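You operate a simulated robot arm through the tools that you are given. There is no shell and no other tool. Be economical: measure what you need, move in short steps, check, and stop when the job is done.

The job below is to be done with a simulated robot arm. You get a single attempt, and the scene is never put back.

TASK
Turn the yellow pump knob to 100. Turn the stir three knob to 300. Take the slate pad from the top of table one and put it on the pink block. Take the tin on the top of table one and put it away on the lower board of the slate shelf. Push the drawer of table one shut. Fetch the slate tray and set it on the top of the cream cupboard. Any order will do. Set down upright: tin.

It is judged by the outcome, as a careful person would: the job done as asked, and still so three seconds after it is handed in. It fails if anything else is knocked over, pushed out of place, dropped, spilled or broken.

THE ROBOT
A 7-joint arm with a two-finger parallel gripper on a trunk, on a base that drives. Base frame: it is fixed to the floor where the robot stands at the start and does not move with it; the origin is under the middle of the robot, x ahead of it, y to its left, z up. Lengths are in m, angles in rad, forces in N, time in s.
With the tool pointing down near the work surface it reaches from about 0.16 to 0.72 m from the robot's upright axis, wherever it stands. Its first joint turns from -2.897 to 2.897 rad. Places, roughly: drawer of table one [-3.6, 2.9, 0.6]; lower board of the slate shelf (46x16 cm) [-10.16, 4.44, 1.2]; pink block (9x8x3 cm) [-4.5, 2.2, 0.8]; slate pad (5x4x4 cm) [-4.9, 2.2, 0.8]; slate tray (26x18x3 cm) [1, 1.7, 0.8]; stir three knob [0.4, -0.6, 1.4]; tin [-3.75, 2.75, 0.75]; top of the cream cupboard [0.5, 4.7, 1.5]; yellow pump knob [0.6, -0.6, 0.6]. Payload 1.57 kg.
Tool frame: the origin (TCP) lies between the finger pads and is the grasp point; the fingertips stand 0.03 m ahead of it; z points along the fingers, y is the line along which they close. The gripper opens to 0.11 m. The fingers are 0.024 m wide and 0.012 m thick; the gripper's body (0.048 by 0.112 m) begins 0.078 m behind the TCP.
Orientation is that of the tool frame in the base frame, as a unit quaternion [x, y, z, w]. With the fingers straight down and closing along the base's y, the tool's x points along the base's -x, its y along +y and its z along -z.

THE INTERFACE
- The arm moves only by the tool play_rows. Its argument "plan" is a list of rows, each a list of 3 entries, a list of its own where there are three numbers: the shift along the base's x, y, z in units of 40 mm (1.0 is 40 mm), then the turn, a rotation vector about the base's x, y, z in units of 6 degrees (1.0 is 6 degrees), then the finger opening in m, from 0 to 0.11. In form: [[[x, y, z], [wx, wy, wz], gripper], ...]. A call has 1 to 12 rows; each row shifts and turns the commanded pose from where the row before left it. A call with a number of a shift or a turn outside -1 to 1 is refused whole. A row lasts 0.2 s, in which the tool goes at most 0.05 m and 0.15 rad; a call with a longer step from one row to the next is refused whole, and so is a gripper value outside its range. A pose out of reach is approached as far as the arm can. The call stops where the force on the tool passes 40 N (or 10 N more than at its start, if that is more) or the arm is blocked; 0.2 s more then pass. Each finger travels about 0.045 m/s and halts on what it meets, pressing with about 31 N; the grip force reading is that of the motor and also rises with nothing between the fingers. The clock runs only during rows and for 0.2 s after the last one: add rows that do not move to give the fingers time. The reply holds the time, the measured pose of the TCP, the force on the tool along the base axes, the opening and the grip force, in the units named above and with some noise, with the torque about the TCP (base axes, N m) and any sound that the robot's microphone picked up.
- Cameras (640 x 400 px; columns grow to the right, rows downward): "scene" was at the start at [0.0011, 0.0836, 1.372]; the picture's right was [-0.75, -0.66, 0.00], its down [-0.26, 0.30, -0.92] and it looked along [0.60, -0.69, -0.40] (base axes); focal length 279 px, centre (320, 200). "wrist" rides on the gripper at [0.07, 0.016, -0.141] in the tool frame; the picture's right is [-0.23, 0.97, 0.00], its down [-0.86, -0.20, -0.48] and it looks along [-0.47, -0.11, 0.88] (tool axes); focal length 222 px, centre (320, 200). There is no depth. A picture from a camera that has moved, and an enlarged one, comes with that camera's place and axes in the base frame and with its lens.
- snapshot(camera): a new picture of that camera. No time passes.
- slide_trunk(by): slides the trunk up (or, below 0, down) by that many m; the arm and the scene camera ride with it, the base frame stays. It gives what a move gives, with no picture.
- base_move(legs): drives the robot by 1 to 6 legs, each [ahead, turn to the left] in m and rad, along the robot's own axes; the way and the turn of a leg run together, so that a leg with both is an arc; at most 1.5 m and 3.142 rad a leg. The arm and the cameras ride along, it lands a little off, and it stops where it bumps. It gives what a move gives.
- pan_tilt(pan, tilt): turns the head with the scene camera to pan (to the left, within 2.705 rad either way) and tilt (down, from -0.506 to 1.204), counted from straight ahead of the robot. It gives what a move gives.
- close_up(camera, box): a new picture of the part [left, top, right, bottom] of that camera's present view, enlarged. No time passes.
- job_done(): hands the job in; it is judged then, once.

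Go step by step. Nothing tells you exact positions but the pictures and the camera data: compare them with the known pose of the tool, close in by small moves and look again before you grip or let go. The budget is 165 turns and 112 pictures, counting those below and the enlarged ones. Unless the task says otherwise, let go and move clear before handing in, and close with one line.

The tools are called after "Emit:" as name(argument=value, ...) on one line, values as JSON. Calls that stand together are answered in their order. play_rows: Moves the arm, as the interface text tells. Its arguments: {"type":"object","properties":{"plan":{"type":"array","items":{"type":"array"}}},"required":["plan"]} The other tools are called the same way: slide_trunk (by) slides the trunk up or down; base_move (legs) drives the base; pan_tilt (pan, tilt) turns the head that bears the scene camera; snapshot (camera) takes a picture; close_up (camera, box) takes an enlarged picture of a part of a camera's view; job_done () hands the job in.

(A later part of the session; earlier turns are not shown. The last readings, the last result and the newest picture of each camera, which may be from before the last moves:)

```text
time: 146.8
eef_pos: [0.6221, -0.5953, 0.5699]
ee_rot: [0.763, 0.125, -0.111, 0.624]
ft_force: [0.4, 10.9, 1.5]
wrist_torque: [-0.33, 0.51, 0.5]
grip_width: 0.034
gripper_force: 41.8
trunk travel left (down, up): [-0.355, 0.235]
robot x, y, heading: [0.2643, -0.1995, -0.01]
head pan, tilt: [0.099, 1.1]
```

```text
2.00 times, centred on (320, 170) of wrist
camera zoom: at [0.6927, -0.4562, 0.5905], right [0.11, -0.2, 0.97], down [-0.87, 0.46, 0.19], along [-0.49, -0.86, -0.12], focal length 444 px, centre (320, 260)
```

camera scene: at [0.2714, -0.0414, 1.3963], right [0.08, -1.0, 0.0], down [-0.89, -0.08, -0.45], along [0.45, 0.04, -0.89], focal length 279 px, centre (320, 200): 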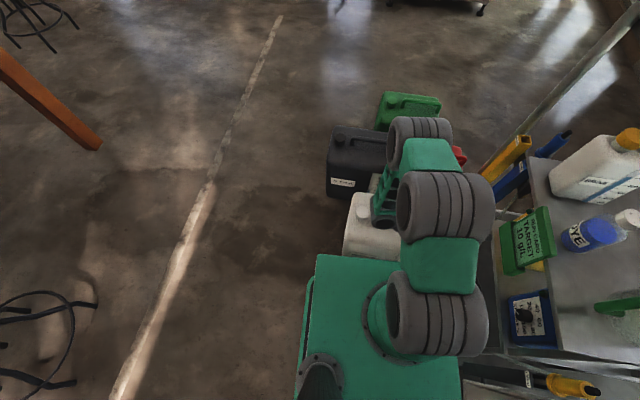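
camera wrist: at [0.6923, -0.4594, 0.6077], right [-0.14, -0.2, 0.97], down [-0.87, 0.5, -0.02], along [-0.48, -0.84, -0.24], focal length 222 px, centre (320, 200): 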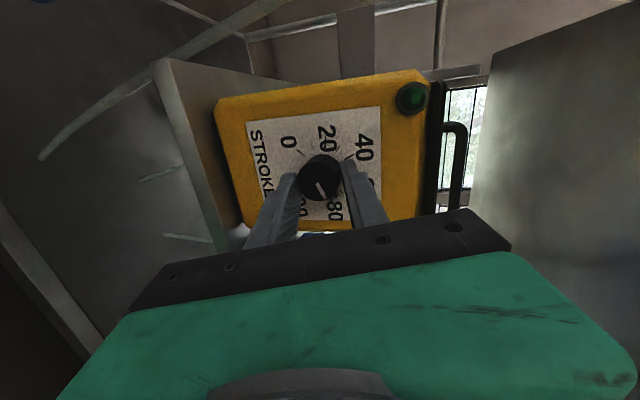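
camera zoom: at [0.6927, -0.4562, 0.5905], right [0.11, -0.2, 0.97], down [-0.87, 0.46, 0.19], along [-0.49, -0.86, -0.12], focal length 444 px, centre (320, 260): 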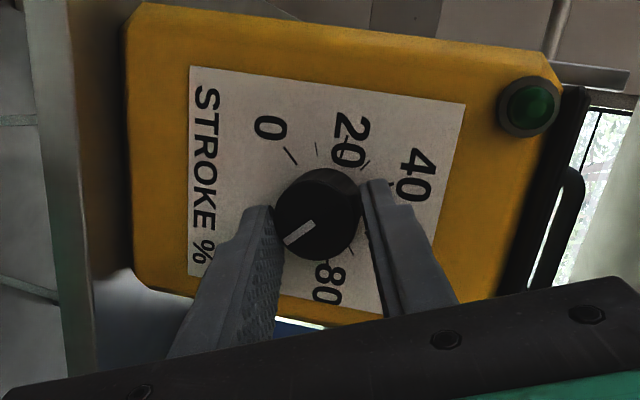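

Let me release, back off, and check the reading from a straighter view.

Emit:
play_rows(plan=[[[0, 0, 0], [0, 0, 0], 0.06], [[0, 0, 0], [0, 0, 0], 0.075], [[0, 0, 0], [0, 0, 0], 0.075], [[0, 0.5, 0.1], [0, 0, 0], 0.075], [[0, 0.6, 0.12], [0, 0, 0], 0.075], [[0, 0.6, 0.12], [0, 0, 0], 0.075], [[0, 0, 0], [0, 0, 0], 0.075]])

Emit:
close_up(camera="wrist", box=[200, 50, 440, 250])

```text
time: 148.4
eef_pos: [0.6225, -0.5264, 0.5856]
ee_rot: [0.763, 0.125, -0.111, 0.624]
ft_force: [-0.6, 1.0, -0.6]
wrist_torque: [0.01, 0.0, 0.0]
grip_width: 0.0751
gripper_force: 0.1
trunk travel left (down, up): [-0.355, 0.235]
robot x, y, heading: [0.2688, -0.2025, -0.011]
head pan, tilt: [0.099, 1.1]
```

```text
2.00 times, centred on (320, 150) of wrist
camera zoom: at [0.6948, -0.3865, 0.6049], right [0.11, -0.2, 0.97], down [-0.87, 0.46, 0.19], along [-0.49, -0.87, -0.12], focal length 444 px, centre (320, 300)
```

zoom: 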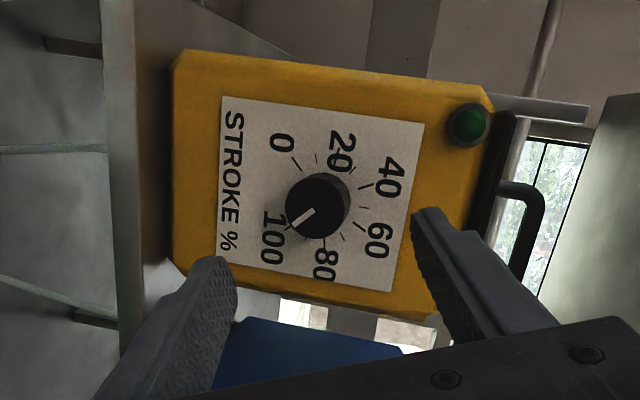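

Emit:
close_up(camera="wrist", box=[275, 100, 365, 175])

```text
5.33 times, centred on (320, 138) of wrist
camera zoom: at [0.6948, -0.3865, 0.6049], right [0.11, -0.2, 0.97], down [-0.87, 0.46, 0.19], along [-0.49, -0.87, -0.12], focal length 1185 px, centre (320, 533)
```

zoom: 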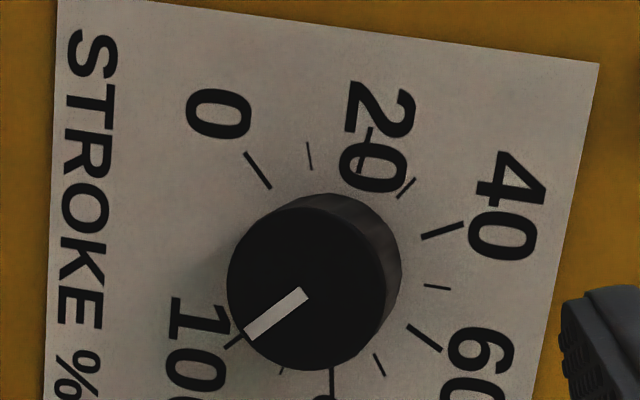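

The yellow pump reads 100. Now stir three: retract, raise the trunk, back the base up 0.245 m so the stir knob sits in the same relative place.

Emit:
play_rows(plan=[[[0, 0.8, 0], [0, 0.98, 0.2], 0.075], [[0, 0.8, 0], [0, 0.98, 0.2], 0.075], [[0, 0.8, 0], [0, 0.98, 0.2], 0.075], [[0, 0.8, 0], [0, 0.98, 0.2], 0.075], [[0, 0.5, 0], [0, 0.98, 0.2], 0.075], [[0, 0, 0], [0, 0.98, 0.2], 0.075], [[0, 0, 0], [0, 0.98, 0.2], 0.075], [[0, 0, 0], [0, 0.98, 0.2], 0.075], [[0, 0, 0], [0, 0.98, 0.2], 0.075], [[0, 0, 0], [0, 0.98, 0.2], 0.075], [[0, 0, 0], [0, 0.98, 0.2], 0.075], [[0, 0, 0], [0, 0.98, 0.2], 0.075]])

Emit:
base_move(legs=[[-0.245, 0]])

Emit:
slide_trunk(by=0.23)

Emit:
play_rows(plan=[[[0, 0, 0.8], [0, 0, 0], 0.075], [[0, 0, 0.8], [0, 0, 0], 0.075], [[0, 0, 0.8], [0, 0, 0], 0.075], [[0, 0, 0.8], [0, 0, 0], 0.075], [[0, 0, 0.8], [0, 0, 0], 0.075], [[0, 0, 0.8], [0, 0, 0], 0.075], [[0, 0, 0], [0, 0, 0], 0.075]])

```text
time: 151.1
eef_pos: [0.6227, -0.3802, 0.5846]
ee_rot: [0.539, 0.551, -0.456, 0.446]
ft_force: [-0.5, -0.1, -0.6]
wrist_torque: [0.02, 0.01, 0.01]
grip_width: 0.0751
gripper_force: 0.3
trunk travel left (down, up): [-0.355, 0.235]
robot x, y, heading: [0.2641, -0.1995, -0.015]
head pan, tilt: [0.099, 1.1]
```

```text
time: 152.8
eef_pos: [0.3796, -0.3771, 0.5848]
ee_rot: [0.539, 0.552, -0.455, 0.446]
ft_force: [-0.8, -0.2, 0.4]
wrist_torque: [0.01, -0.01, -0.02]
grip_width: 0.075
gripper_force: 0.0
trunk travel left (down, up): [-0.355, 0.235]
robot x, y, heading: [0.0229, -0.1953, -0.012]
head pan, tilt: [0.099, 1.1]
```

```text
time: 155.3
eef_pos: [0.3794, -0.3764, 0.8152]
ee_rot: [0.539, 0.551, -0.456, 0.446]
ft_force: [-0.9, -0.4, -0.2]
wrist_torque: [-0.01, -0.02, -0.03]
grip_width: 0.0754
gripper_force: 0.1
trunk travel left (down, up): [-0.585, 0.005]
robot x, y, heading: [0.0245, -0.196, -0.009]
head pan, tilt: [0.099, 1.1]
```

```text
time: 156.9
eef_pos: [0.3789, -0.3752, 1.006]
ee_rot: [0.54, 0.55, -0.456, 0.445]
ft_force: [0.1, 0.2, -0.7]
wrist_torque: [0.03, -0.01, 0.01]
grip_width: 0.0751
gripper_force: 0.1
trunk travel left (down, up): [-0.585, 0.005]
robot x, y, heading: [0.0242, -0.198, -0.011]
head pan, tilt: [0.099, 1.1]
```

Going up with orientation held works. Continue up to about 1.39.

Emit:
play_rows(plan=[[[0, 0, 0.9], [0, 0, 0], 0.075], [[0, 0, 0.9], [0, 0, 0], 0.075], [[0, 0, 0.9], [0, 0, 0], 0.075], [[0, 0, 0.9], [0, 0, 0], 0.075], [[0, 0, 0.9], [0, 0, 0], 0.075], [[0, 0, 0.9], [0, 0, 0], 0.075], [[0, 0, 0.9], [0, 0, 0], 0.075], [[0, 0, 0.9], [0, 0, 0], 0.075], [[0, 0, 0.9], [0, 0, 0], 0.075], [[0, 0, 0.9], [0, 0, 0], 0.075], [[0, 0, 0.6], [0, 0, 0], 0.075], [[0, 0, 0], [0, 0, 0], 0.075]])

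Emit:
snapshot(camera="wrist")

```text
time: 159.5
eef_pos: [0.3626, -0.3897, 1.1088]
ee_rot: [0.539, 0.551, -0.455, 0.446]
ft_force: [0.4, 0.9, -0.1]
wrist_torque: [0.0, 0.0, 0.0]
grip_width: 0.0749
gripper_force: 0.0
out of reach, approached as far as the arm can: row 3, 4, 5, 6, 7, 8, 9, 10, 11
trunk travel left (down, up): [-0.585, 0.005]
robot x, y, heading: [0.0212, -0.199, -0.011]
head pan, tilt: [0.099, 1.1]
```

```text
58 pictures are left
camera wrist: at [0.3749, -0.237, 1.068], right [0.98, -0.04, 0.2], down [-0.18, 0.31, 0.93], along [-0.1, -0.95, 0.29], focal length 222 px, centre (320, 200)
```

wrist: 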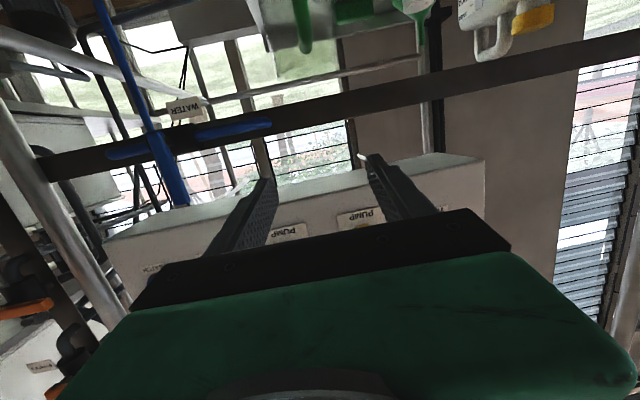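

The sideways posture tops out at z≈1.11. For the stir knob I'll use the in-plane posture (tool well above the shoulder), so first fold back to tool-down.

Emit:
play_rows(plan=[[[0, 0.8, 0], [1, 0, 0], 0.075], [[0, 0.8, 0], [1, 0, 0], 0.075], [[0, 0.8, 0.3], [1, 0, 0], 0.075], [[0, 0.8, 0.5], [1, 0, 0], 0.075], [[0, 0.8, 0.5], [1, 0, 0], 0.075], [[0, 0.8, 0.5], [1, 0, 0], 0.075], [[0.2, 0.8, 0.5], [1, 0, 0], 0.075], [[0.2, 0.8, 0.5], [1, 0, 0], 0.075], [[0.2, 0.5, 0.5], [1, 0, 0], 0.075], [[0, 0.5, 0.5], [1, 0, 0], 0.075], [[0, 0.5, 0.5], [1, 0, 0], 0.075], [[0, 0, 0.5], [1, 0, 0], 0.075]])

Emit:
pan_tilt(pan=0.0, tilt=0.6)

Emit:
snapshot(camera="scene")

```text
time: 162.1
eef_pos: [0.3697, -0.0947, 1.2483]
ee_rot: [0.699, 0.713, -0.045, 0.043]
ft_force: [0.9, 0.2, -0.7]
wrist_torque: [0.0, 0.02, -0.05]
grip_width: 0.0752
gripper_force: 0.1
out of reach, approached as far as the arm can: row 5, 7, 8, 10
trunk travel left (down, up): [-0.585, 0.005]
robot x, y, heading: [0.0217, -0.1979, -0.012]
head pan, tilt: [0.099, 1.1]
```

```text
time: 163.0
eef_pos: [0.3697, -0.0957, 1.2469]
ee_rot: [0.698, 0.713, -0.045, 0.043]
ft_force: [-0.1, 0.4, 0.4]
wrist_torque: [0.0, -0.02, 0.03]
grip_width: 0.0752
gripper_force: 0.0
trunk travel left (down, up): [-0.585, 0.005]
robot x, y, heading: [0.0226, -0.1969, -0.011]
head pan, tilt: [0.0, 0.6]
```

```text
57 pictures are left
camera scene: at [0.053, -0.0448, 1.6648], right [-0.01, -1.0, 0.0], down [-0.57, 0.01, -0.82], along [0.82, -0.01, -0.57], focal length 279 px, centre (320, 200)
```

scene: 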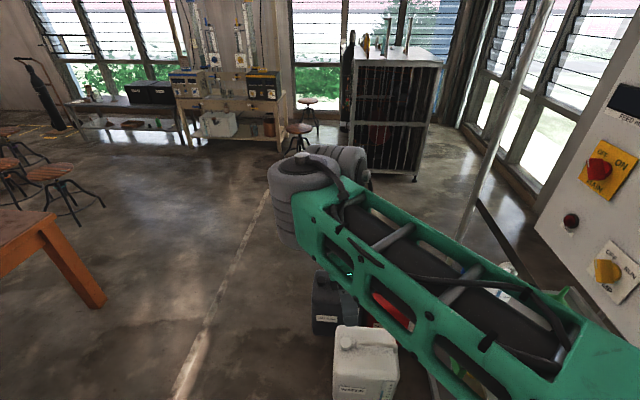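

Drive around to stand facing the panel (heading -y) near (0.33, 0.02), staying clear of the white can.

Emit:
base_move(legs=[[0.1, 0.4], [0.1, 0.4], [0, 0.43], [0.364, 0], [0, -2.79]])

Emit:
slide_trunk(by=-0.25)

```text
time: 175.5
eef_pos: [0.45, -0.1214, 1.2477]
ee_rot: [0.997, 0.043, -0.062, 0.002]
ft_force: [0.4, 0.2, 0.1]
wrist_torque: [0.0, 0.03, -0.01]
grip_width: 0.075
gripper_force: 0.1
trunk travel left (down, up): [-0.585, 0.005]
robot x, y, heading: [0.3271, 0.2146, -1.513]
head pan, tilt: [0.0, 0.6]
```

```text
time: 178.0
eef_pos: [0.4494, -0.1224, 0.9963]
ee_rot: [0.997, 0.042, -0.063, 0.001]
ft_force: [-0.6, -0.4, -0.9]
wrist_torque: [-0.01, 0.01, -0.02]
grip_width: 0.0752
gripper_force: 0.1
trunk travel left (down, up): [-0.335, 0.255]
robot x, y, heading: [0.3273, 0.221, -1.518]
head pan, tilt: [0.0, 0.6]
```

Now rise and tilt forward together, keeping the tool high above the shoulder.

Emit:
play_rows(plan=[[[-0.15, -0.5, 1], [-1, -0.3, 0], 0.075], [[-0.15, -0.5, 1], [-1, -0.3, 0], 0.075], [[-0.15, -0.5, 1], [-1, -0.3, 0], 0.075], [[-0.15, -0.5, 1], [-1, -0.3, 0], 0.075], [[-0.15, -0.5, 1], [-1, 0, 0], 0.075], [[-0.15, -0.5, 1], [-1, 0, 0], 0.075], [[-0.15, -0.5, 1], [-1, 0, 0], 0.075], [[-0.15, -0.5, 1], [-1, 0, 0], 0.075], [[-0.15, -0.5, 1], [-1, 0, 0], 0.075], [[-0.15, -0.5, 1], [-1, 0, 0], 0.075], [[-0.15, -0.5, 1], [-1, 0, 0], 0.075], [[-0.15, -0.5, 1], [-1, 0, 0], 0.075]])

Emit:
snapshot(camera="wrist")

Emit:
snapshot(camera="scene")

```text
time: 180.6
eef_pos: [0.3818, -0.3562, 1.4492]
ee_rot: [0.806, 0.023, -0.018, 0.591]
ft_force: [-0.3, 0.1, 0.4]
wrist_torque: [-0.01, 0.0, 0.0]
grip_width: 0.075
gripper_force: 0.1
out of reach, approached as far as the arm can: row 3, 5, 8, 9, 10, 11, 12
trunk travel left (down, up): [-0.335, 0.255]
robot x, y, heading: [0.328, 0.2187, -1.516]
head pan, tilt: [0.0, 0.6]
```

```text
56 pictures are left
camera wrist: at [0.4515, -0.2263, 1.5024], right [-0.17, -0.3, 0.94], down [-0.86, 0.5, 0.0], along [-0.47, -0.81, -0.34], focal length 222 px, centre (320, 200)
```

wrist: 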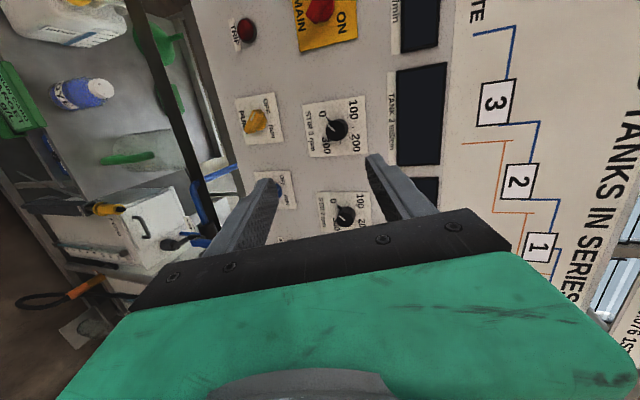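

```text
55 pictures are left
camera scene: at [0.4833, 0.197, 1.4149], right [-1.0, -0.05, 0.0], down [-0.03, 0.56, -0.83], along [0.04, -0.82, -0.56], focal length 279 px, centre (320, 200)
```

scene: 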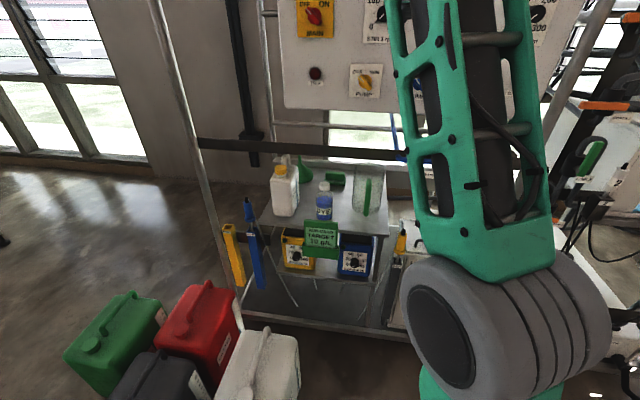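

The in-plane posture works (17° below horizontal). Lower the trunk a bit, raise the arm, and try to level the tool more.

Emit:
slide_trunk(by=-0.12)

Emit:
play_rows(plan=[[[0, 0, 0.7], [-0.3, 0, 0], 0.075], [[0, 0, 0.7], [-0.5, 0, 0], 0.075], [[0, 0, 0.7], [-0.6, 0, 0], 0.075], [[0, 0, 0], [-0.6, 0, 0], 0.075], [[0, 0, 0], [0, 0, 0], 0.075]])

```text
time: 182.1
eef_pos: [0.3815, -0.3566, 1.3275]
ee_rot: [0.807, 0.023, -0.019, 0.589]
ft_force: [0.3, -0.1, 0.7]
wrist_torque: [-0.03, -0.01, 0.01]
grip_width: 0.0749
gripper_force: 0.0
trunk travel left (down, up): [-0.215, 0.375]
robot x, y, heading: [0.3245, 0.2183, -1.517]
head pan, tilt: [0.0, 0.6]
```

```text
time: 183.3
eef_pos: [0.4038, -0.3454, 1.363]
ee_rot: [0.741, 0.021, -0.021, 0.671]
ft_force: [-0.6, 0.3, 0.2]
wrist_torque: [-0.01, 0.01, -0.03]
grip_width: 0.0751
gripper_force: 0.1
out of reach, approached as far as the arm can: row 1, 2, 3
trunk travel left (down, up): [-0.215, 0.375]
robot x, y, heading: [0.326, 0.2206, -1.52]
head pan, tilt: [0.0, 0.6]
```

Now only 6° below horizontal. Raise the trunk to knob height and spin counter-clockwise to prepare the turn.

Emit:
slide_trunk(by=0.045)

Emit:
play_rows(plan=[[[0, 0, 0], [0, 0.995, 0.1], 0.075], [[0, 0, 0], [0, 0.995, 0.1], 0.075], [[0, 0, 0], [0, 0.995, 0.1], 0.075], [[0, 0, 0], [0, 0.995, 0.1], 0.075], [[0, 0, 0], [0, 0.995, 0.1], 0.075], [[0, 0, 0], [0, 0.995, 0.1], 0.075], [[0, 0, 0], [0, 0.995, 0.1], 0.075], [[0, 0, 0], [0, 0.995, 0.1], 0.075], [[0, 0, 0], [0, 0.995, 0.1], 0.075], [[0, 0, 0], [0, 0.995, 0.1], 0.075], [[0, 0, 0], [0, 0.995, 0.1], 0.075], [[0, 0, 0], [0, 0.995, 0.1], 0.075]])

Emit:
play_rows(plan=[[[0, 0, 0], [0, 0.995, 0.1], 0.075], [[0, 0, 0], [0, 0.995, 0.1], 0.075], [[0, 0, 0], [0, 0.995, 0.1], 0.075], [[0, 0, 0], [0, 0.995, 0.1], 0.075], [[0, 0, 0], [0, 0.995, 0.1], 0.075], [[0, 0, 0], [0, 0.995, 0.1], 0.075], [[0, 0, 0], [0, 0.995, 0.1], 0.075], [[0, 0, 0], [0, 0.995, 0.1], 0.075], [[0, 0, 0], [0, 0.995, 0.1], 0.075], [[0, 0, 0], [0, 0, 0], 0.075]])

Emit:
snapshot(camera="wrist")

```text
time: 184.2
eef_pos: [0.4039, -0.3455, 1.4076]
ee_rot: [0.741, 0.021, -0.02, 0.671]
ft_force: [-0.6, -0.6, 0.3]
wrist_torque: [-0.01, -0.02, 0.0]
grip_width: 0.0748
gripper_force: 0.0
trunk travel left (down, up): [-0.26, 0.33]
robot x, y, heading: [0.3263, 0.2205, -1.518]
head pan, tilt: [0.0, 0.6]
```

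```text
time: 186.8
eef_pos: [0.4037, -0.344, 1.4082]
ee_rot: [0.585, 0.454, -0.411, 0.532]
ft_force: [-0.6, -1.2, -0.2]
wrist_torque: [0.0, -0.01, -0.01]
grip_width: 0.0751
gripper_force: 0.0
trunk travel left (down, up): [-0.26, 0.33]
robot x, y, heading: [0.3274, 0.2181, -1.518]
head pan, tilt: [0.0, 0.6]
```

```text
time: 189.0
eef_pos: [0.4028, -0.3458, 1.4067]
ee_rot: [0.316, 0.67, -0.607, 0.288]
ft_force: [-0.6, 0.0, 0.1]
wrist_torque: [0.0, -0.03, 0.03]
grip_width: 0.0749
gripper_force: 0.1
trunk travel left (down, up): [-0.26, 0.33]
robot x, y, heading: [0.3295, 0.221, -1.514]
head pan, tilt: [0.0, 0.6]
```

```text
54 pictures are left
camera wrist: at [0.3702, -0.1987, 1.3573], right [0.9, 0.05, -0.44], down [0.39, 0.4, 0.83], along [0.21, -0.92, 0.34], focal length 222 px, centre (320, 200)
```

wrist: 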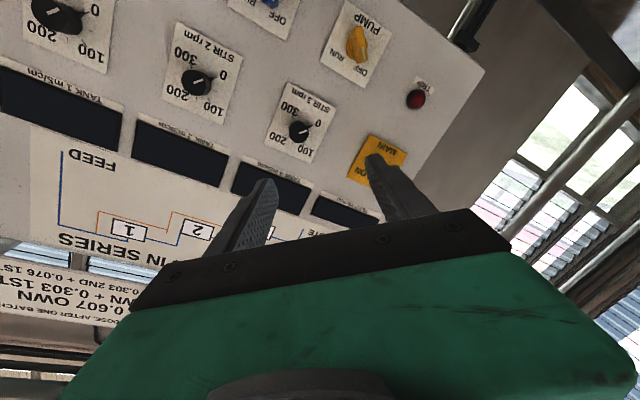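

No limits hit. The knob triangulates to (0.373,-0.59,1.404). Drive ahead 0.17 m and align.

Emit:
base_move(legs=[[0.17, 0]])

Emit:
play_rows(plan=[[[-0.4, 0, 0], [0, 0.995, 0.1], 0.075], [[-0.4, 0, 0], [0, 0.995, 0.1], 0.075], [[-0.15, 0, 0], [0, 0, 0], 0.075], [[0, 0, 0], [0, 0, 0], 0.075]])

Emit:
snapshot(camera="wrist")

```text
time: 190.5
eef_pos: [0.4125, -0.5136, 1.4076]
ee_rot: [0.317, 0.67, -0.606, 0.288]
ft_force: [-0.6, -0.2, -0.3]
wrist_torque: [0.02, 0.03, -0.01]
grip_width: 0.075
gripper_force: 0.1
trunk travel left (down, up): [-0.26, 0.33]
robot x, y, heading: [0.3349, 0.0501, -1.516]
head pan, tilt: [0.0, 0.6]
```

```text
time: 191.5
eef_pos: [0.3731, -0.5139, 1.4069]
ee_rot: [0.245, 0.7, -0.633, 0.223]
ft_force: [0.7, 0.2, -0.4]
wrist_torque: [-0.04, -0.04, -0.04]
grip_width: 0.0748
gripper_force: 0.1
trunk travel left (down, up): [-0.26, 0.33]
robot x, y, heading: [0.3403, 0.0476, -1.52]
head pan, tilt: [0.0, 0.6]
```

```text
53 pictures are left
camera wrist: at [0.3273, -0.3686, 1.3653], right [0.78, 0.06, -0.62], down [0.54, 0.41, 0.73], along [0.3, -0.91, 0.29], focal length 222 px, centre (320, 200)
```

wrist: 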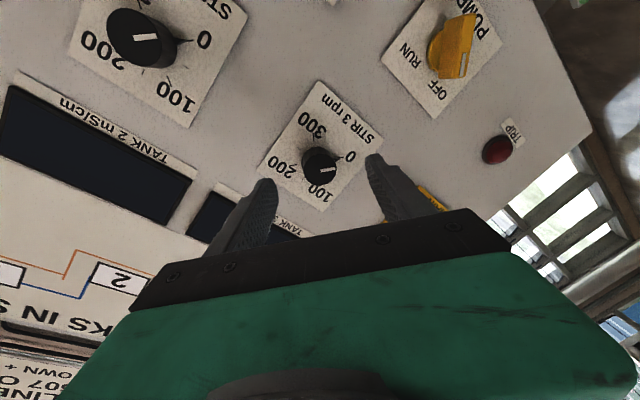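

Knob lines up between the fingers. Advance slowly to surround it.

Emit:
play_rows(plan=[[[0, -0.4, -0.05], [0, 0, 0], 0.065], [[0, -0.3, -0.03], [0, 0, 0], 0.065], [[0, -0.3, 0], [0, 0, 0], 0.065], [[0, -0.3, 0], [0, 0, 0], 0.065], [[0, -0.3, 0], [0, 0, 0], 0.065], [[0, 0, 0], [0, 0, 0], 0.065]])

Emit:
snapshot(camera="wrist")

```text
time: 192.7
eef_pos: [0.3705, -0.5637, 1.4112]
ee_rot: [0.249, 0.697, -0.635, 0.224]
ft_force: [-0.2, 28.8, -14.3]
wrist_torque: [-0.1, -0.52, -1.0]
grip_width: 0.0531
gripper_force: 0.1
trunk travel left (down, up): [-0.26, 0.33]
robot x, y, heading: [0.336, 0.0482, -1.521]
head pan, tilt: [0.0, 0.6]
stopped in row 5: the force on the tool passed its limit at 52 N (the readings are from after the stop); the commanded pose is now the measured one
```

```text
52 pictures are left
camera wrist: at [0.3258, -0.4178, 1.3666], right [0.79, 0.06, -0.61], down [0.54, 0.41, 0.74], along [0.29, -0.91, 0.29], focal length 222 px, centre (320, 200)
```

wrist: 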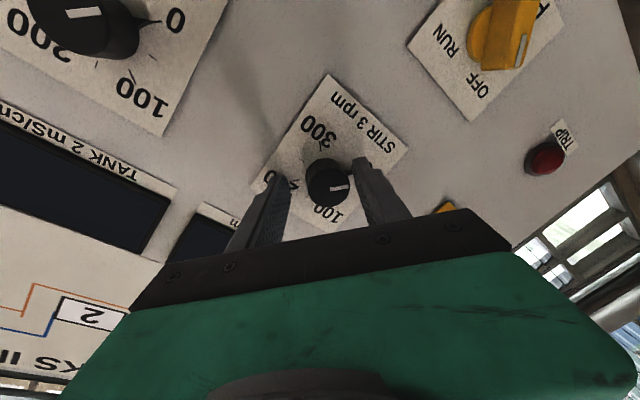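

Tips touched the panel. Back off 5 mm, shift (+4, -7 mm) to centre and grip.

Emit:
play_rows(plan=[[[0, 0.14, 0], [0, 0, 0], 0.065], [[0.08, 0, -0.18], [0, 0, 0], 0.065], [[0, 0, 0], [0, 0, 0], 0.01], [[0, 0, 0], [0, 0, 0], 0.01], [[0, 0, 0], [0, 0, 0], 0.01], [[0, 0, 0], [0, 0, 0], 0.01]])

Emit:
snapshot(camera="wrist")

```text
time: 194.1
eef_pos: [0.369, -0.5629, 1.4012]
ee_rot: [0.25, 0.696, -0.635, 0.225]
ft_force: [-16.0, -13.0, 21.7]
wrist_torque: [-0.47, -0.11, -1.41]
grip_width: 0.0348
gripper_force: 32.9
trunk travel left (down, up): [-0.26, 0.33]
robot x, y, heading: [0.3372, 0.0513, -1.524]
head pan, tilt: [0.0, 0.6]
```

```text
51 pictures are left
camera wrist: at [0.3254, -0.4184, 1.3588], right [0.79, 0.05, -0.61], down [0.54, 0.41, 0.74], along [0.29, -0.91, 0.3], focal length 222 px, centre (320, 200)
```

wrist: 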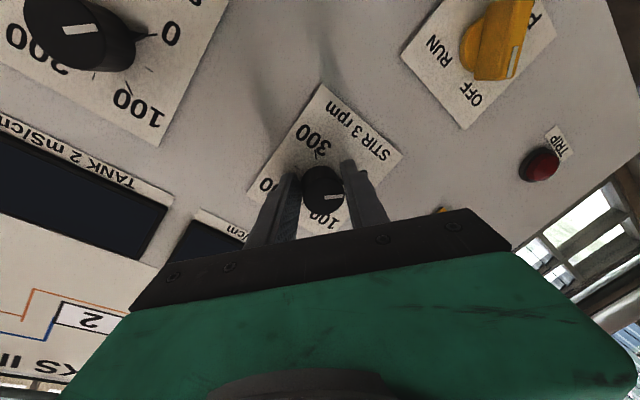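

Gripped. Recentre a little to relieve side load and turn clockwise 66°.

Emit:
play_rows(plan=[[[-0.08, 0, 0.06], [0, 0, 0], 0.01], [[0, 0, 0], [0, -0.995, -0.1], 0.01], [[0, 0, 0], [0, -0.995, -0.1], 0.01], [[0, 0, 0], [0, -0.995, -0.1], 0.01], [[0, 0, 0], [0, -0.995, -0.1], 0.01], [[0, 0, 0], [0, -0.995, -0.1], 0.01], [[0, 0, 0], [0, -0.995, -0.1], 0.01], [[0, 0, 0], [0, -0.995, -0.1], 0.01], [[0, 0, 0], [0, -0.995, -0.1], 0.01], [[0, 0, 0], [0, -0.995, -0.1], 0.01], [[0, 0, 0], [0, -0.995, -0.1], 0.01], [[0, 0, 0], [0, -0.995, -0.1], 0.01]])

Emit:
play_rows(plan=[[[0, 0, 0], [0, -0.995, -0.1], 0.01], [[0, 0, 0], [0, -0.995, -0.1], 0.01], [[0, 0, 0], [0, -0.995, -0.1], 0.01], [[0, 0, 0], [0, -0.995, -0.1], 0.01], [[0, 0, 0], [0, -0.995, -0.1], 0.01], [[0, 0, 0], [0, -0.995, -0.1], 0.01], [[0, 0, 0], [0, -0.995, -0.1], 0.01], [[0, 0, 0], [0, -0.995, -0.1], 0.01], [[0, 0, 0], [0, -0.995, -0.1], 0.01], [[0, 0, 0], [0, -0.995, -0.1], 0.01], [[0, 0, 0], [0, -0.995, -0.1], 0.01], [[0, 0, 0], [0, -0.995, -0.1], 0.01]])

Emit:
snapshot(camera="wrist")

```text
time: 196.7
eef_pos: [0.3766, -0.5638, 1.4024]
ee_rot: [0.589, 0.452, -0.408, 0.531]
ft_force: [21.7, 1.7, -8.6]
wrist_torque: [-0.12, 0.14, -0.22]
grip_width: 0.0333
gripper_force: 41.6
trunk travel left (down, up): [-0.26, 0.33]
robot x, y, heading: [0.3358, 0.0494, -1.524]
head pan, tilt: [0.0, 0.6]
```

```text
time: 198.7
eef_pos: [0.3786, -0.5633, 1.4047]
ee_rot: [0.724, 0.146, -0.123, 0.662]
ft_force: [11.9, -4.6, 3.9]
wrist_torque: [-0.67, 0.08, 1.78]
grip_width: 0.0323
gripper_force: 40.7
trunk travel left (down, up): [-0.26, 0.33]
robot x, y, heading: [0.3398, 0.0506, -1.509]
head pan, tilt: [0.0, 0.6]
stopped in row 10: the force on the tool passed its limit at 42 N (the readings are from after the stop); the commanded pose is now the measured one
```

```text
50 pictures are left
camera wrist: at [0.4467, -0.421, 1.4075], right [0.16, -0.09, 0.98], down [-0.87, 0.45, 0.18], along [-0.46, -0.89, -0.01], focal length 222 px, centre (320, 200)
```

wrist: 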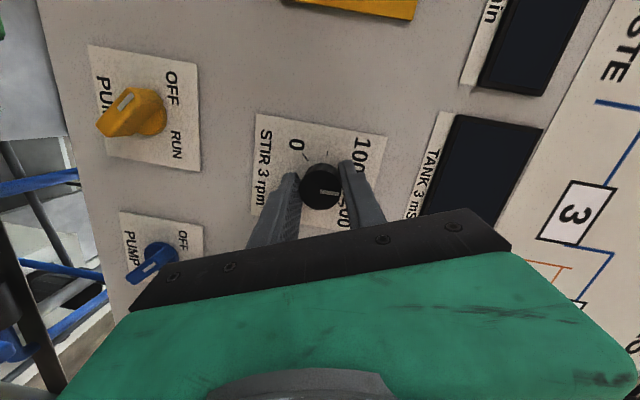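

Turned about 118°; pointer near the top. Shift x by +3 mm to relieve the load and continue.

Emit:
play_rows(plan=[[[0.08, 0, 0], [0, 0, 0], 0.01], [[0, 0, 0], [0, -0.995, -0.1], 0.01], [[0, 0, 0], [0, -0.995, -0.1], 0.01], [[0, 0, 0], [0, -0.995, -0.1], 0.01], [[0, 0, 0], [0, -0.995, -0.1], 0.01], [[0, 0, 0], [0, -0.995, -0.1], 0.01], [[0, 0, 0], [0, -0.995, -0.1], 0.01], [[0, 0, 0], [0, -0.995, -0.1], 0.01], [[0, 0, 0], [0, -0.995, -0.1], 0.01], [[0, 0, 0], [0, -0.995, -0.1], 0.01], [[0, 0, 0], [0, -0.995, -0.1], 0.01], [[0, 0, 0], [0, -0.995, -0.1], 0.01]])

Emit:
snapshot(camera="wrist")

```text
time: 201.3
eef_pos: [0.3763, -0.5601, 1.4073]
ee_rot: [0.682, -0.281, 0.254, 0.626]
ft_force: [2.1, -1.0, 18.1]
wrist_torque: [-1.8, 0.2, -0.16]
grip_width: 0.0339
gripper_force: 41.5
trunk travel left (down, up): [-0.26, 0.33]
robot x, y, heading: [0.3378, 0.0511, -1.519]
head pan, tilt: [0.0, 0.6]
```

```text
49 pictures are left
camera wrist: at [0.4144, -0.426, 1.4804], right [-0.84, -0.04, 0.54], down [-0.47, 0.54, -0.7], along [-0.26, -0.84, -0.48], focal length 222 px, centre (320, 200)
```

wrist: 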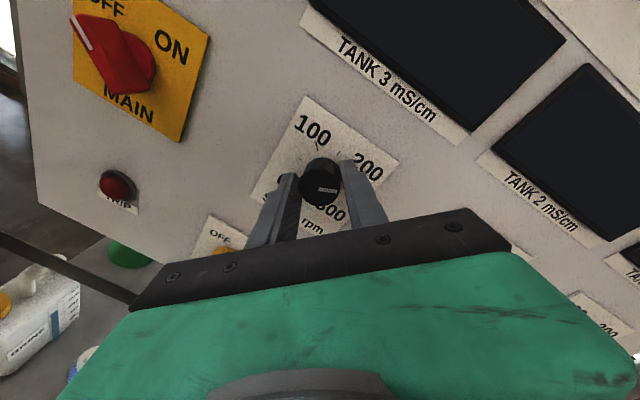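

At about 205. Continue another 66°.

Emit:
play_rows(plan=[[[0, 0, 0.06], [0, 0, 0], 0.01], [[0, 0, 0], [0, -0.995, -0.1], 0.01], [[0, 0, 0], [0, -0.995, -0.1], 0.01], [[0, 0, 0], [0, -0.995, -0.1], 0.01], [[0, 0, 0], [0, -0.995, -0.1], 0.01], [[0, 0, 0], [0, -0.995, -0.1], 0.01], [[0, 0, 0], [0, -0.995, -0.1], 0.01], [[0, 0, 0], [0, -0.995, -0.1], 0.01], [[0, 0, 0], [0, -0.995, -0.1], 0.01], [[0, 0, 0], [0, -0.995, -0.1], 0.01], [[0, 0, 0], [0, -0.995, -0.1], 0.01], [[0, 0, 0], [0, -0.995, -0.1], 0.01]])

Emit:
close_up(camera="wrist", box=[220, 80, 430, 250])

```text
time: 203.9
eef_pos: [0.3763, -0.5613, 1.4085]
ee_rot: [-0.429, 0.61, -0.536, -0.396]
ft_force: [-6.4, 12.1, -9.1]
wrist_torque: [0.14, 0.04, -1.56]
grip_width: 0.0322
gripper_force: 40.4
out of reach, approached as far as the arm can: row 12
trunk travel left (down, up): [-0.26, 0.33]
robot x, y, heading: [0.3367, 0.0522, -1.522]
head pan, tilt: [0.0, 0.6]
stopped in row 12: the force on the tool passed its limit at 45 N (the readings are from after the stop); the commanded pose is now the measured one
```

```text
2.35 times, centred on (325, 165) of wrist
camera zoom: at [0.3395, -0.4278, 1.4851], right [-0.85, 0.08, -0.52], down [0.47, 0.55, -0.69], along [0.23, -0.83, -0.5], focal length 523 px, centre (308, 282)
```

zoom: 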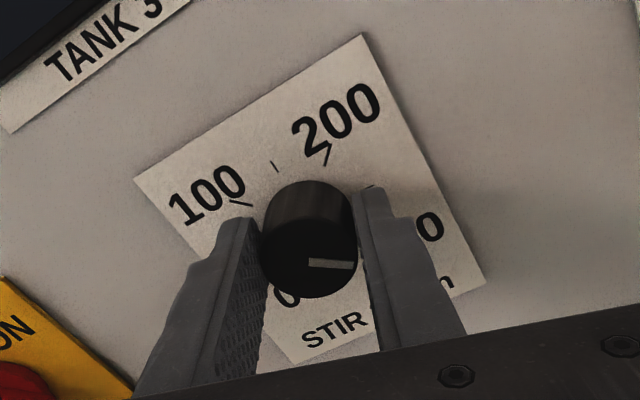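

About 15° left and the spin joint is at its end. Release, back off, unwind 60°, look.

Emit:
play_rows(plan=[[[0, 0, 0], [0, 0, 0], 0.05], [[0, 0, 0], [0, 0, 0], 0.065], [[0, 0.5, 0.05], [0, 0, 0], 0.065], [[0, 0.5, 0.05], [0, 0, 0], 0.065], [[0, 0.2, 0], [0, 0.995, 0.1], 0.065], [[0, 0, 0], [0, 0.995, 0.1], 0.065], [[0, 0, 0], [0, 0.995, 0.1], 0.065], [[0, 0, 0], [0, 0.995, 0.1], 0.065], [[0, 0, 0], [0, 0.995, 0.1], 0.065], [[0, 0, 0], [0, 0.995, 0.1], 0.065], [[0, 0, 0], [0, 0.995, 0.1], 0.065], [[0, 0, 0], [0, 0.995, 0.1], 0.065]])

Emit:
close_up(camera="wrist", box=[220, 60, 430, 230])

```text
time: 206.5
eef_pos: [0.3792, -0.5155, 1.4121]
ee_rot: [0.637, -0.377, 0.33, 0.586]
ft_force: [0.7, 0.1, -0.5]
wrist_torque: [0.02, -0.04, 0.01]
grip_width: 0.0653
gripper_force: 0.1
trunk travel left (down, up): [-0.26, 0.33]
robot x, y, heading: [0.3362, 0.0542, -1.523]
head pan, tilt: [0.0, 0.6]
```

```text
2.35 times, centred on (325, 145) of wrist
camera zoom: at [0.4006, -0.3823, 1.4936], right [-0.96, -0.01, 0.29], down [-0.24, 0.56, -0.79], along [-0.16, -0.83, -0.54], focal length 523 px, centre (308, 329)
```

zoom: 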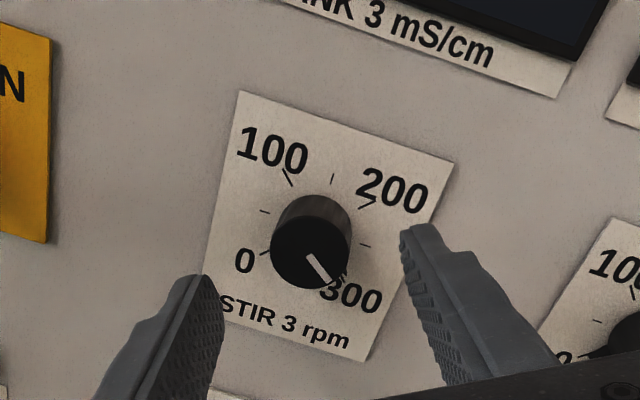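

About 14° remain to the 300 tick. Regrip and turn 14°.

Emit:
play_rows(plan=[[[-0.07, -0.4, -0.1], [0, 0, 0], 0.065], [[0, -0.4, 0], [0, 0, 0], 0.065], [[0, -0.34, 0], [0, 0, 0], 0.065], [[0, 0, 0], [0, 0, 0], 0.01], [[0, 0, 0], [0, 0, 0], 0.01], [[0, 0, 0], [0, 0, 0], 0.01], [[0, 0, 0], [0, 0, 0], 0.01], [[0, 0, 0], [0, -0.8, -0.08], 0.01], [[0, 0, 0], [0, -0.8, -0.08], 0.01], [[0, 0, 0], [0, -0.8, -0.08], 0.01], [[0, 0, 0], [0, 0, 0], 0.01]])

Emit:
play_rows(plan=[[[0, 0, 0], [0, 0, 0], 0.05], [[0, 0, 0], [0, 0, 0], 0.065], [[0, 0, 0], [0, 0, 0], 0.065], [[0, 0.5, 0.05], [0, 0, 0], 0.065], [[0, 0.7, 0.05], [0, 0, 0], 0.065], [[0, 0.3, 0], [0, 0, 0], 0.065]])

Emit:
close_up(camera="wrist", box=[260, 90, 390, 195])

```text
time: 208.9
eef_pos: [0.3759, -0.5614, 1.407]
ee_rot: [0.584, -0.457, 0.401, 0.538]
ft_force: [2.6, 1.6, -2.3]
wrist_torque: [-0.34, 0.47, -0.55]
grip_width: 0.0335
gripper_force: 41.7
trunk travel left (down, up): [-0.26, 0.33]
robot x, y, heading: [0.335, 0.053, -1.521]
head pan, tilt: [0.0, 0.6]
```

```text
time: 210.3
eef_pos: [0.3749, -0.5005, 1.4135]
ee_rot: [0.584, -0.457, 0.401, 0.538]
ft_force: [1.0, 0.1, 0.5]
wrist_torque: [0.01, 0.04, 0.0]
grip_width: 0.065
gripper_force: 0.1
trunk travel left (down, up): [-0.26, 0.33]
robot x, y, heading: [0.3375, 0.0494, -1.524]
head pan, tilt: [0.0, 0.6]
```

```text
3.81 times, centred on (325, 142) of wrist
camera zoom: at [0.3789, -0.3686, 1.4976], right [-1.0, 0.02, 0.04], down [-0.02, 0.57, -0.82], along [-0.04, -0.82, -0.56], focal length 846 px, centre (301, 419)
```

zoom: 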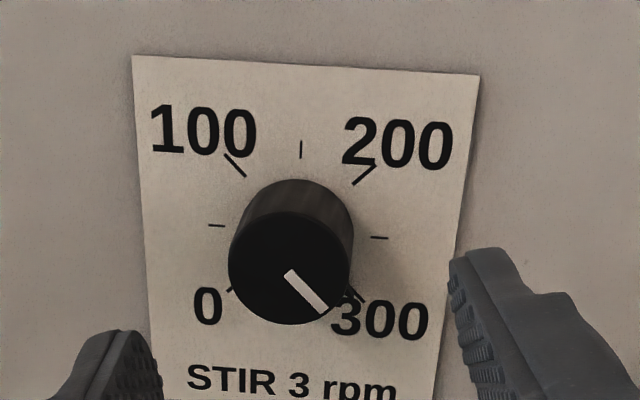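

Stir three reads 300. Back the base away, then fold the arm to a tool-down carrying pose.

Emit:
base_move(legs=[[-0.3, 0]])

Emit:
play_rows(plan=[[[0, 0.5, -0.8], [1, 0.5, 0], 0.065], [[0, 0.5, -0.8], [1, 0.5, 0], 0.065], [[0, 0.5, -0.8], [1, 0.5, 0], 0.065], [[0, 0.5, -0.8], [1, 0.5, 0], 0.065], [[0, 0.5, -0.8], [1, 0, 0], 0.065], [[0, 0.5, -0.8], [1, 0, 0], 0.065], [[0, 0.5, -0.8], [1, 0, 0], 0.065], [[0, 0.4, -0.8], [1, 0, 0], 0.065], [[0, 0.4, -0.8], [1, 0, 0], 0.065], [[0, 0.4, -0.8], [1, 0, 0], 0.065], [[0, 0.4, -0.8], [1, 0, 0], 0.065], [[0, 0.4, -0.8], [1, 0, 0], 0.065]])

Emit:
pan_tilt(pan=2.5, tilt=0.35)

Emit:
snapshot(camera="scene")

```text
time: 212.3
eef_pos: [0.3606, -0.2014, 1.4127]
ee_rot: [0.585, -0.456, 0.403, 0.537]
ft_force: [-0.9, -0.3, -0.6]
wrist_torque: [0.0, -0.01, 0.02]
grip_width: 0.065
gripper_force: 0.1
trunk travel left (down, up): [-0.26, 0.33]
robot x, y, heading: [0.3235, 0.3531, -1.519]
head pan, tilt: [0.0, 0.6]
```

```text
time: 214.9
eef_pos: [0.3629, 0.0103, 0.9921]
ee_rot: [0.842, -0.526, 0.024, 0.115]
ft_force: [-0.5, 0.8, 0.0]
wrist_torque: [0.03, 0.02, -0.02]
grip_width: 0.0653
gripper_force: 0.0
out of reach, approached as far as the arm can: row 6, 7, 8, 9, 10
trunk travel left (down, up): [-0.26, 0.33]
robot x, y, heading: [0.3201, 0.3507, -1.515]
head pan, tilt: [0.0, 0.6]
```

```text
time: 217.2
eef_pos: [0.363, 0.0104, 0.9929]
ee_rot: [0.842, -0.526, 0.023, 0.117]
ft_force: [-0.6, 0.1, 0.3]
wrist_torque: [-0.03, 0.04, -0.01]
grip_width: 0.0648
gripper_force: 0.0
trunk travel left (down, up): [-0.26, 0.33]
robot x, y, heading: [0.3208, 0.3544, -1.518]
head pan, tilt: [2.499, 0.351]
```

```text
45 pictures are left
camera scene: at [0.524, 0.4954, 1.3627], right [0.83, -0.56, 0.0], down [-0.19, -0.29, -0.94], along [0.52, 0.78, -0.34], focal length 279 px, centre (320, 200)
```

scene: 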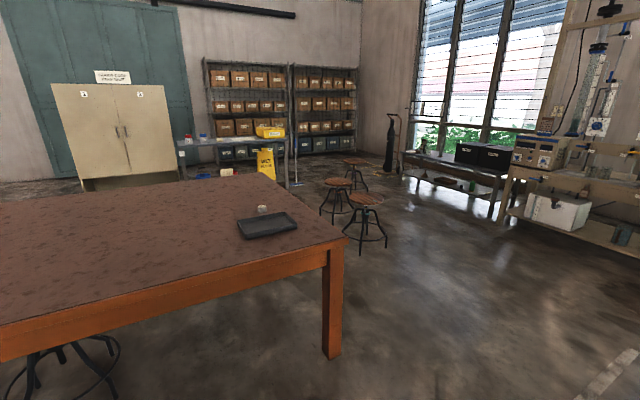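

Both knobs are set. The slate tray sits on the brown table at about (0.98,1.65), long side along x (yaw about -9°). I'll grip its left short wall with the tool tilted ~30° forward (so the high cupboard top is reachable); set the arm up and drive there.

Emit:
play_rows(plan=[[[0, -0.5, 0.6], [-0.35, 0, -0.46], 0.08], [[0, -0.5, 0.6], [-0.35, 0, -0.46], 0.08], [[0, -0.5, 0.6], [-0.35, 0, -0.46], 0.08], [[0, -0.5, 0.6], [-0.35, 0, -0.46], 0.08], [[0, -0.5, 0.6], [-0.35, 0, -0.46], 0.08], [[0, -0.5, 0.6], [-0.35, 0, -0.46], 0.08], [[0, -0.5, 0.6], [-0.35, 0, -0.46], 0.08], [[0, -0.5, 0.6], [-0.35, 0, -0.46], 0.08], [[0, 0, 0], [0, 0, 0], 0.08]])

Emit:
base_move(legs=[[0, 2.522], [0.8, 0], [0, 0.41]])

Emit:
pan_tilt(pan=-0.2, tilt=0.7)

Emit:
snapshot(camera="scene")

Emit:
snapshot(camera="wrist")

```text
time: 219.2
eef_pos: [0.3612, -0.1323, 1.0687]
ee_rot: [0.7, -0.668, 0.076, 0.24]
ft_force: [0.0, -0.2, 0.6]
wrist_torque: [-0.01, 0.03, 0.02]
grip_width: 0.0799
gripper_force: 0.0
out of reach, approached as far as the arm can: row 1, 2, 4, 5, 6, 7, 8
trunk travel left (down, up): [-0.26, 0.33]
robot x, y, heading: [0.319, 0.3496, -1.516]
head pan, tilt: [2.499, 0.351]
```

```text
time: 230.6
eef_pos: [0.8039, 1.4969, 1.0689]
ee_rot: [0.738, 0.626, 0.246, -0.051]
ft_force: [0.5, 0.3, -1.1]
wrist_torque: [0.0, 0.0, 0.02]
grip_width: 0.0801
gripper_force: 0.0
trunk travel left (down, up): [-0.26, 0.33]
robot x, y, heading: [0.7432, 1.0127, 1.407]
head pan, tilt: [2.499, 0.351]
```

```text
time: 233.0
eef_pos: [0.8036, 1.4964, 1.0696]
ee_rot: [0.738, 0.626, 0.246, -0.05]
ft_force: [1.0, -0.5, 0.2]
wrist_torque: [0.01, 0.02, -0.02]
grip_width: 0.0799
gripper_force: 0.1
trunk travel left (down, up): [-0.26, 0.33]
robot x, y, heading: [0.743, 1.0144, 1.412]
head pan, tilt: [-0.201, 0.7]
```

```text
44 pictures are left
camera scene: at [0.6101, 1.0576, 1.3313], right [0.94, -0.35, 0.0], down [-0.23, -0.6, -0.77], along [0.27, 0.72, -0.64], focal length 279 px, centre (320, 200)
```

scene: 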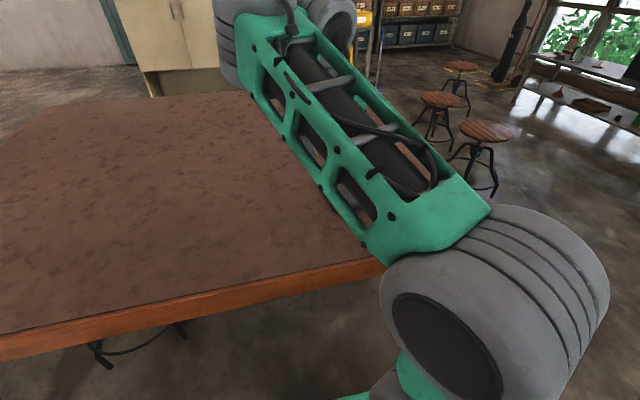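

```text
43 pictures are left
camera wrist: at [0.7825, 1.5018, 1.2261], right [0.9, -0.41, 0.13], down [-0.41, -0.91, 0.01], along [0.12, -0.06, -0.99], focal length 222 px, centre (320, 200)
```

wrist: 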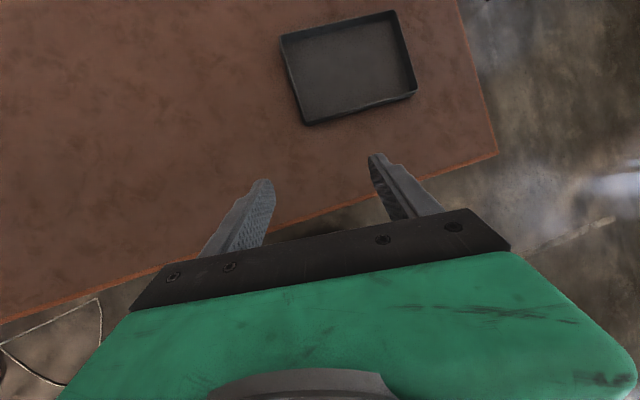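

Tray left wall centre is near (0.885,1.71). I square up the tool, drive 0.1 m closer and lower the trunk, then look again.

Emit:
play_rows(plan=[[[0, 0, 0], [0.36, 0.69, 0.24], 0.08], [[0, 0, 0], [0.36, 0.69, 0.24], 0.08], [[0, 0, 0], [0.36, 0.69, 0.24], 0.08], [[0, 0, 0], [0, 0, 0], 0.08]])

Emit:
base_move(legs=[[0.1, 0]])

Emit:
slide_trunk(by=-0.2)

Emit:
snapshot(camera="wrist")

```text
time: 234.0
eef_pos: [0.8036, 1.496, 1.0735]
ee_rot: [0.734, 0.629, 0.202, -0.159]
ft_force: [-0.9, 0.4, -0.1]
wrist_torque: [-0.01, -0.03, 0.02]
grip_width: 0.0802
gripper_force: 0.1
out of reach, approached as far as the arm can: row 3
trunk travel left (down, up): [-0.26, 0.33]
robot x, y, heading: [0.7408, 1.014, 1.416]
head pan, tilt: [-0.201, 0.7]
```

```text
time: 235.1
eef_pos: [0.8195, 1.5961, 1.0738]
ee_rot: [0.733, 0.63, 0.202, -0.158]
ft_force: [0.3, -0.5, 0.4]
wrist_torque: [-0.01, 0.01, 0.0]
grip_width: 0.08
gripper_force: 0.0
trunk travel left (down, up): [-0.26, 0.33]
robot x, y, heading: [0.7565, 1.1142, 1.412]
head pan, tilt: [-0.201, 0.7]
```

```text
time: 237.3
eef_pos: [0.8198, 1.5951, 0.8728]
ee_rot: [0.733, 0.63, 0.202, -0.158]
ft_force: [-0.2, -0.1, -0.4]
wrist_torque: [-0.03, 0.02, -0.02]
grip_width: 0.0798
gripper_force: 0.1
trunk travel left (down, up): [-0.06, 0.53]
robot x, y, heading: [0.7558, 1.1159, 1.411]
head pan, tilt: [-0.201, 0.7]
```

```text
42 pictures are left
camera wrist: at [0.8288, 1.5835, 1.0314], right [0.93, -0.35, -0.09], down [-0.35, -0.94, -0.01], along [-0.08, 0.04, -1.0], focal length 222 px, centre (320, 200)
```

wrist: 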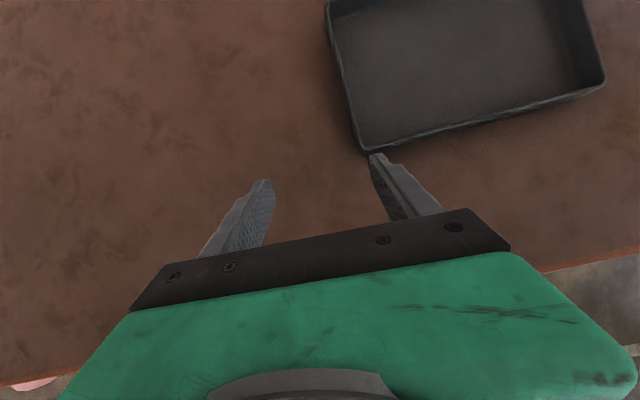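

Rim is at z≈0.76. Move above the left wall's middle with the fingers straddling it.

Emit:
play_rows(plan=[[[0.4, 0.7, -0.2], [0, 0, 0], 0.06], [[0.4, 0.7, -0.2], [0, 0, 0], 0.06], [[0.4, 0.7, -0.2], [0, 0, 0], 0.06], [[0.43, 0.65, -0.4], [0, 0, 0], 0.06], [[0, 0, 0], [0, 0, 0], 0.06]])

Emit:
snapshot(camera="wrist")

```text
time: 238.5
eef_pos: [0.885, 1.7072, 0.835]
ee_rot: [0.734, 0.63, 0.202, -0.157]
ft_force: [-0.6, 0.0, 0.5]
wrist_torque: [-0.04, 0.01, -0.02]
grip_width: 0.0601
gripper_force: 0.1
trunk travel left (down, up): [-0.06, 0.53]
robot x, y, heading: [0.7565, 1.113, 1.413]
head pan, tilt: [-0.201, 0.7]
```

```text
41 pictures are left
camera wrist: at [0.8938, 1.6947, 0.9915], right [0.93, -0.35, -0.09], down [-0.35, -0.94, -0.01], along [-0.08, 0.04, -1.0], focal length 222 px, centre (320, 200)
```

wrist: 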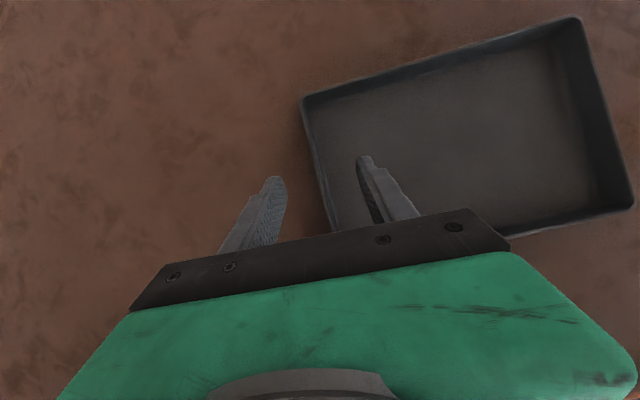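

The wall is centred between the fingers. Descend and grip.

Emit:
play_rows(plan=[[[0, 0, -0.5], [0, 0, 0], 0.06], [[0, 0, -0.5], [0, 0, 0], 0.06], [[0, 0, -0.4], [0, 0, 0], 0.06], [[0, 0, -0.12], [0, 0, 0], 0.06], [[0, 0, 0], [0, 0, 0], 0.0], [[0, 0, 0], [0, 0, 0], 0.0], [[0, 0, 0], [0, 0, 0], 0.0], [[0, 0, 0], [0, 0, 0], 0.0], [[0, 0, 0], [0, 0, 0], 0.0]])

Emit:
snapshot(camera="wrist")

```text
time: 240.5
eef_pos: [0.8809, 1.707, 0.7867]
ee_rot: [0.734, 0.628, 0.209, -0.156]
ft_force: [-11.5, 1.7, 37.7]
wrist_torque: [0.39, -0.39, 0.11]
grip_width: 0.0175
gripper_force: 30.7
out of reach, approached as far as the arm can: row 1, 4
trunk travel left (down, up): [-0.06, 0.53]
robot x, y, heading: [0.7575, 1.1138, 1.415]
head pan, tilt: [-0.201, 0.7]
```

```text
40 pictures are left
camera wrist: at [0.8883, 1.694, 0.9441], right [0.93, -0.35, -0.08], down [-0.35, -0.93, -0.02], along [-0.07, 0.05, -1.0], focal length 222 px, centre (320, 200)
```

wrist: 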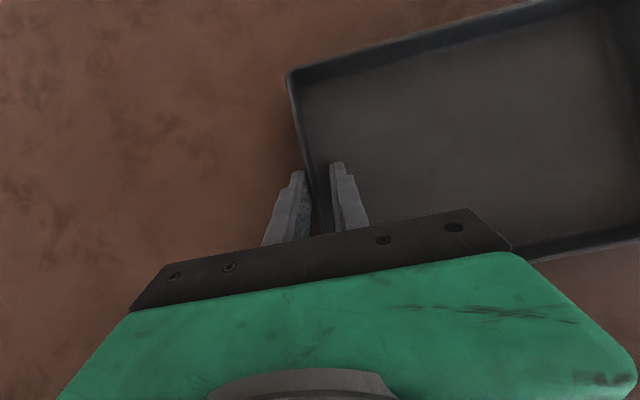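

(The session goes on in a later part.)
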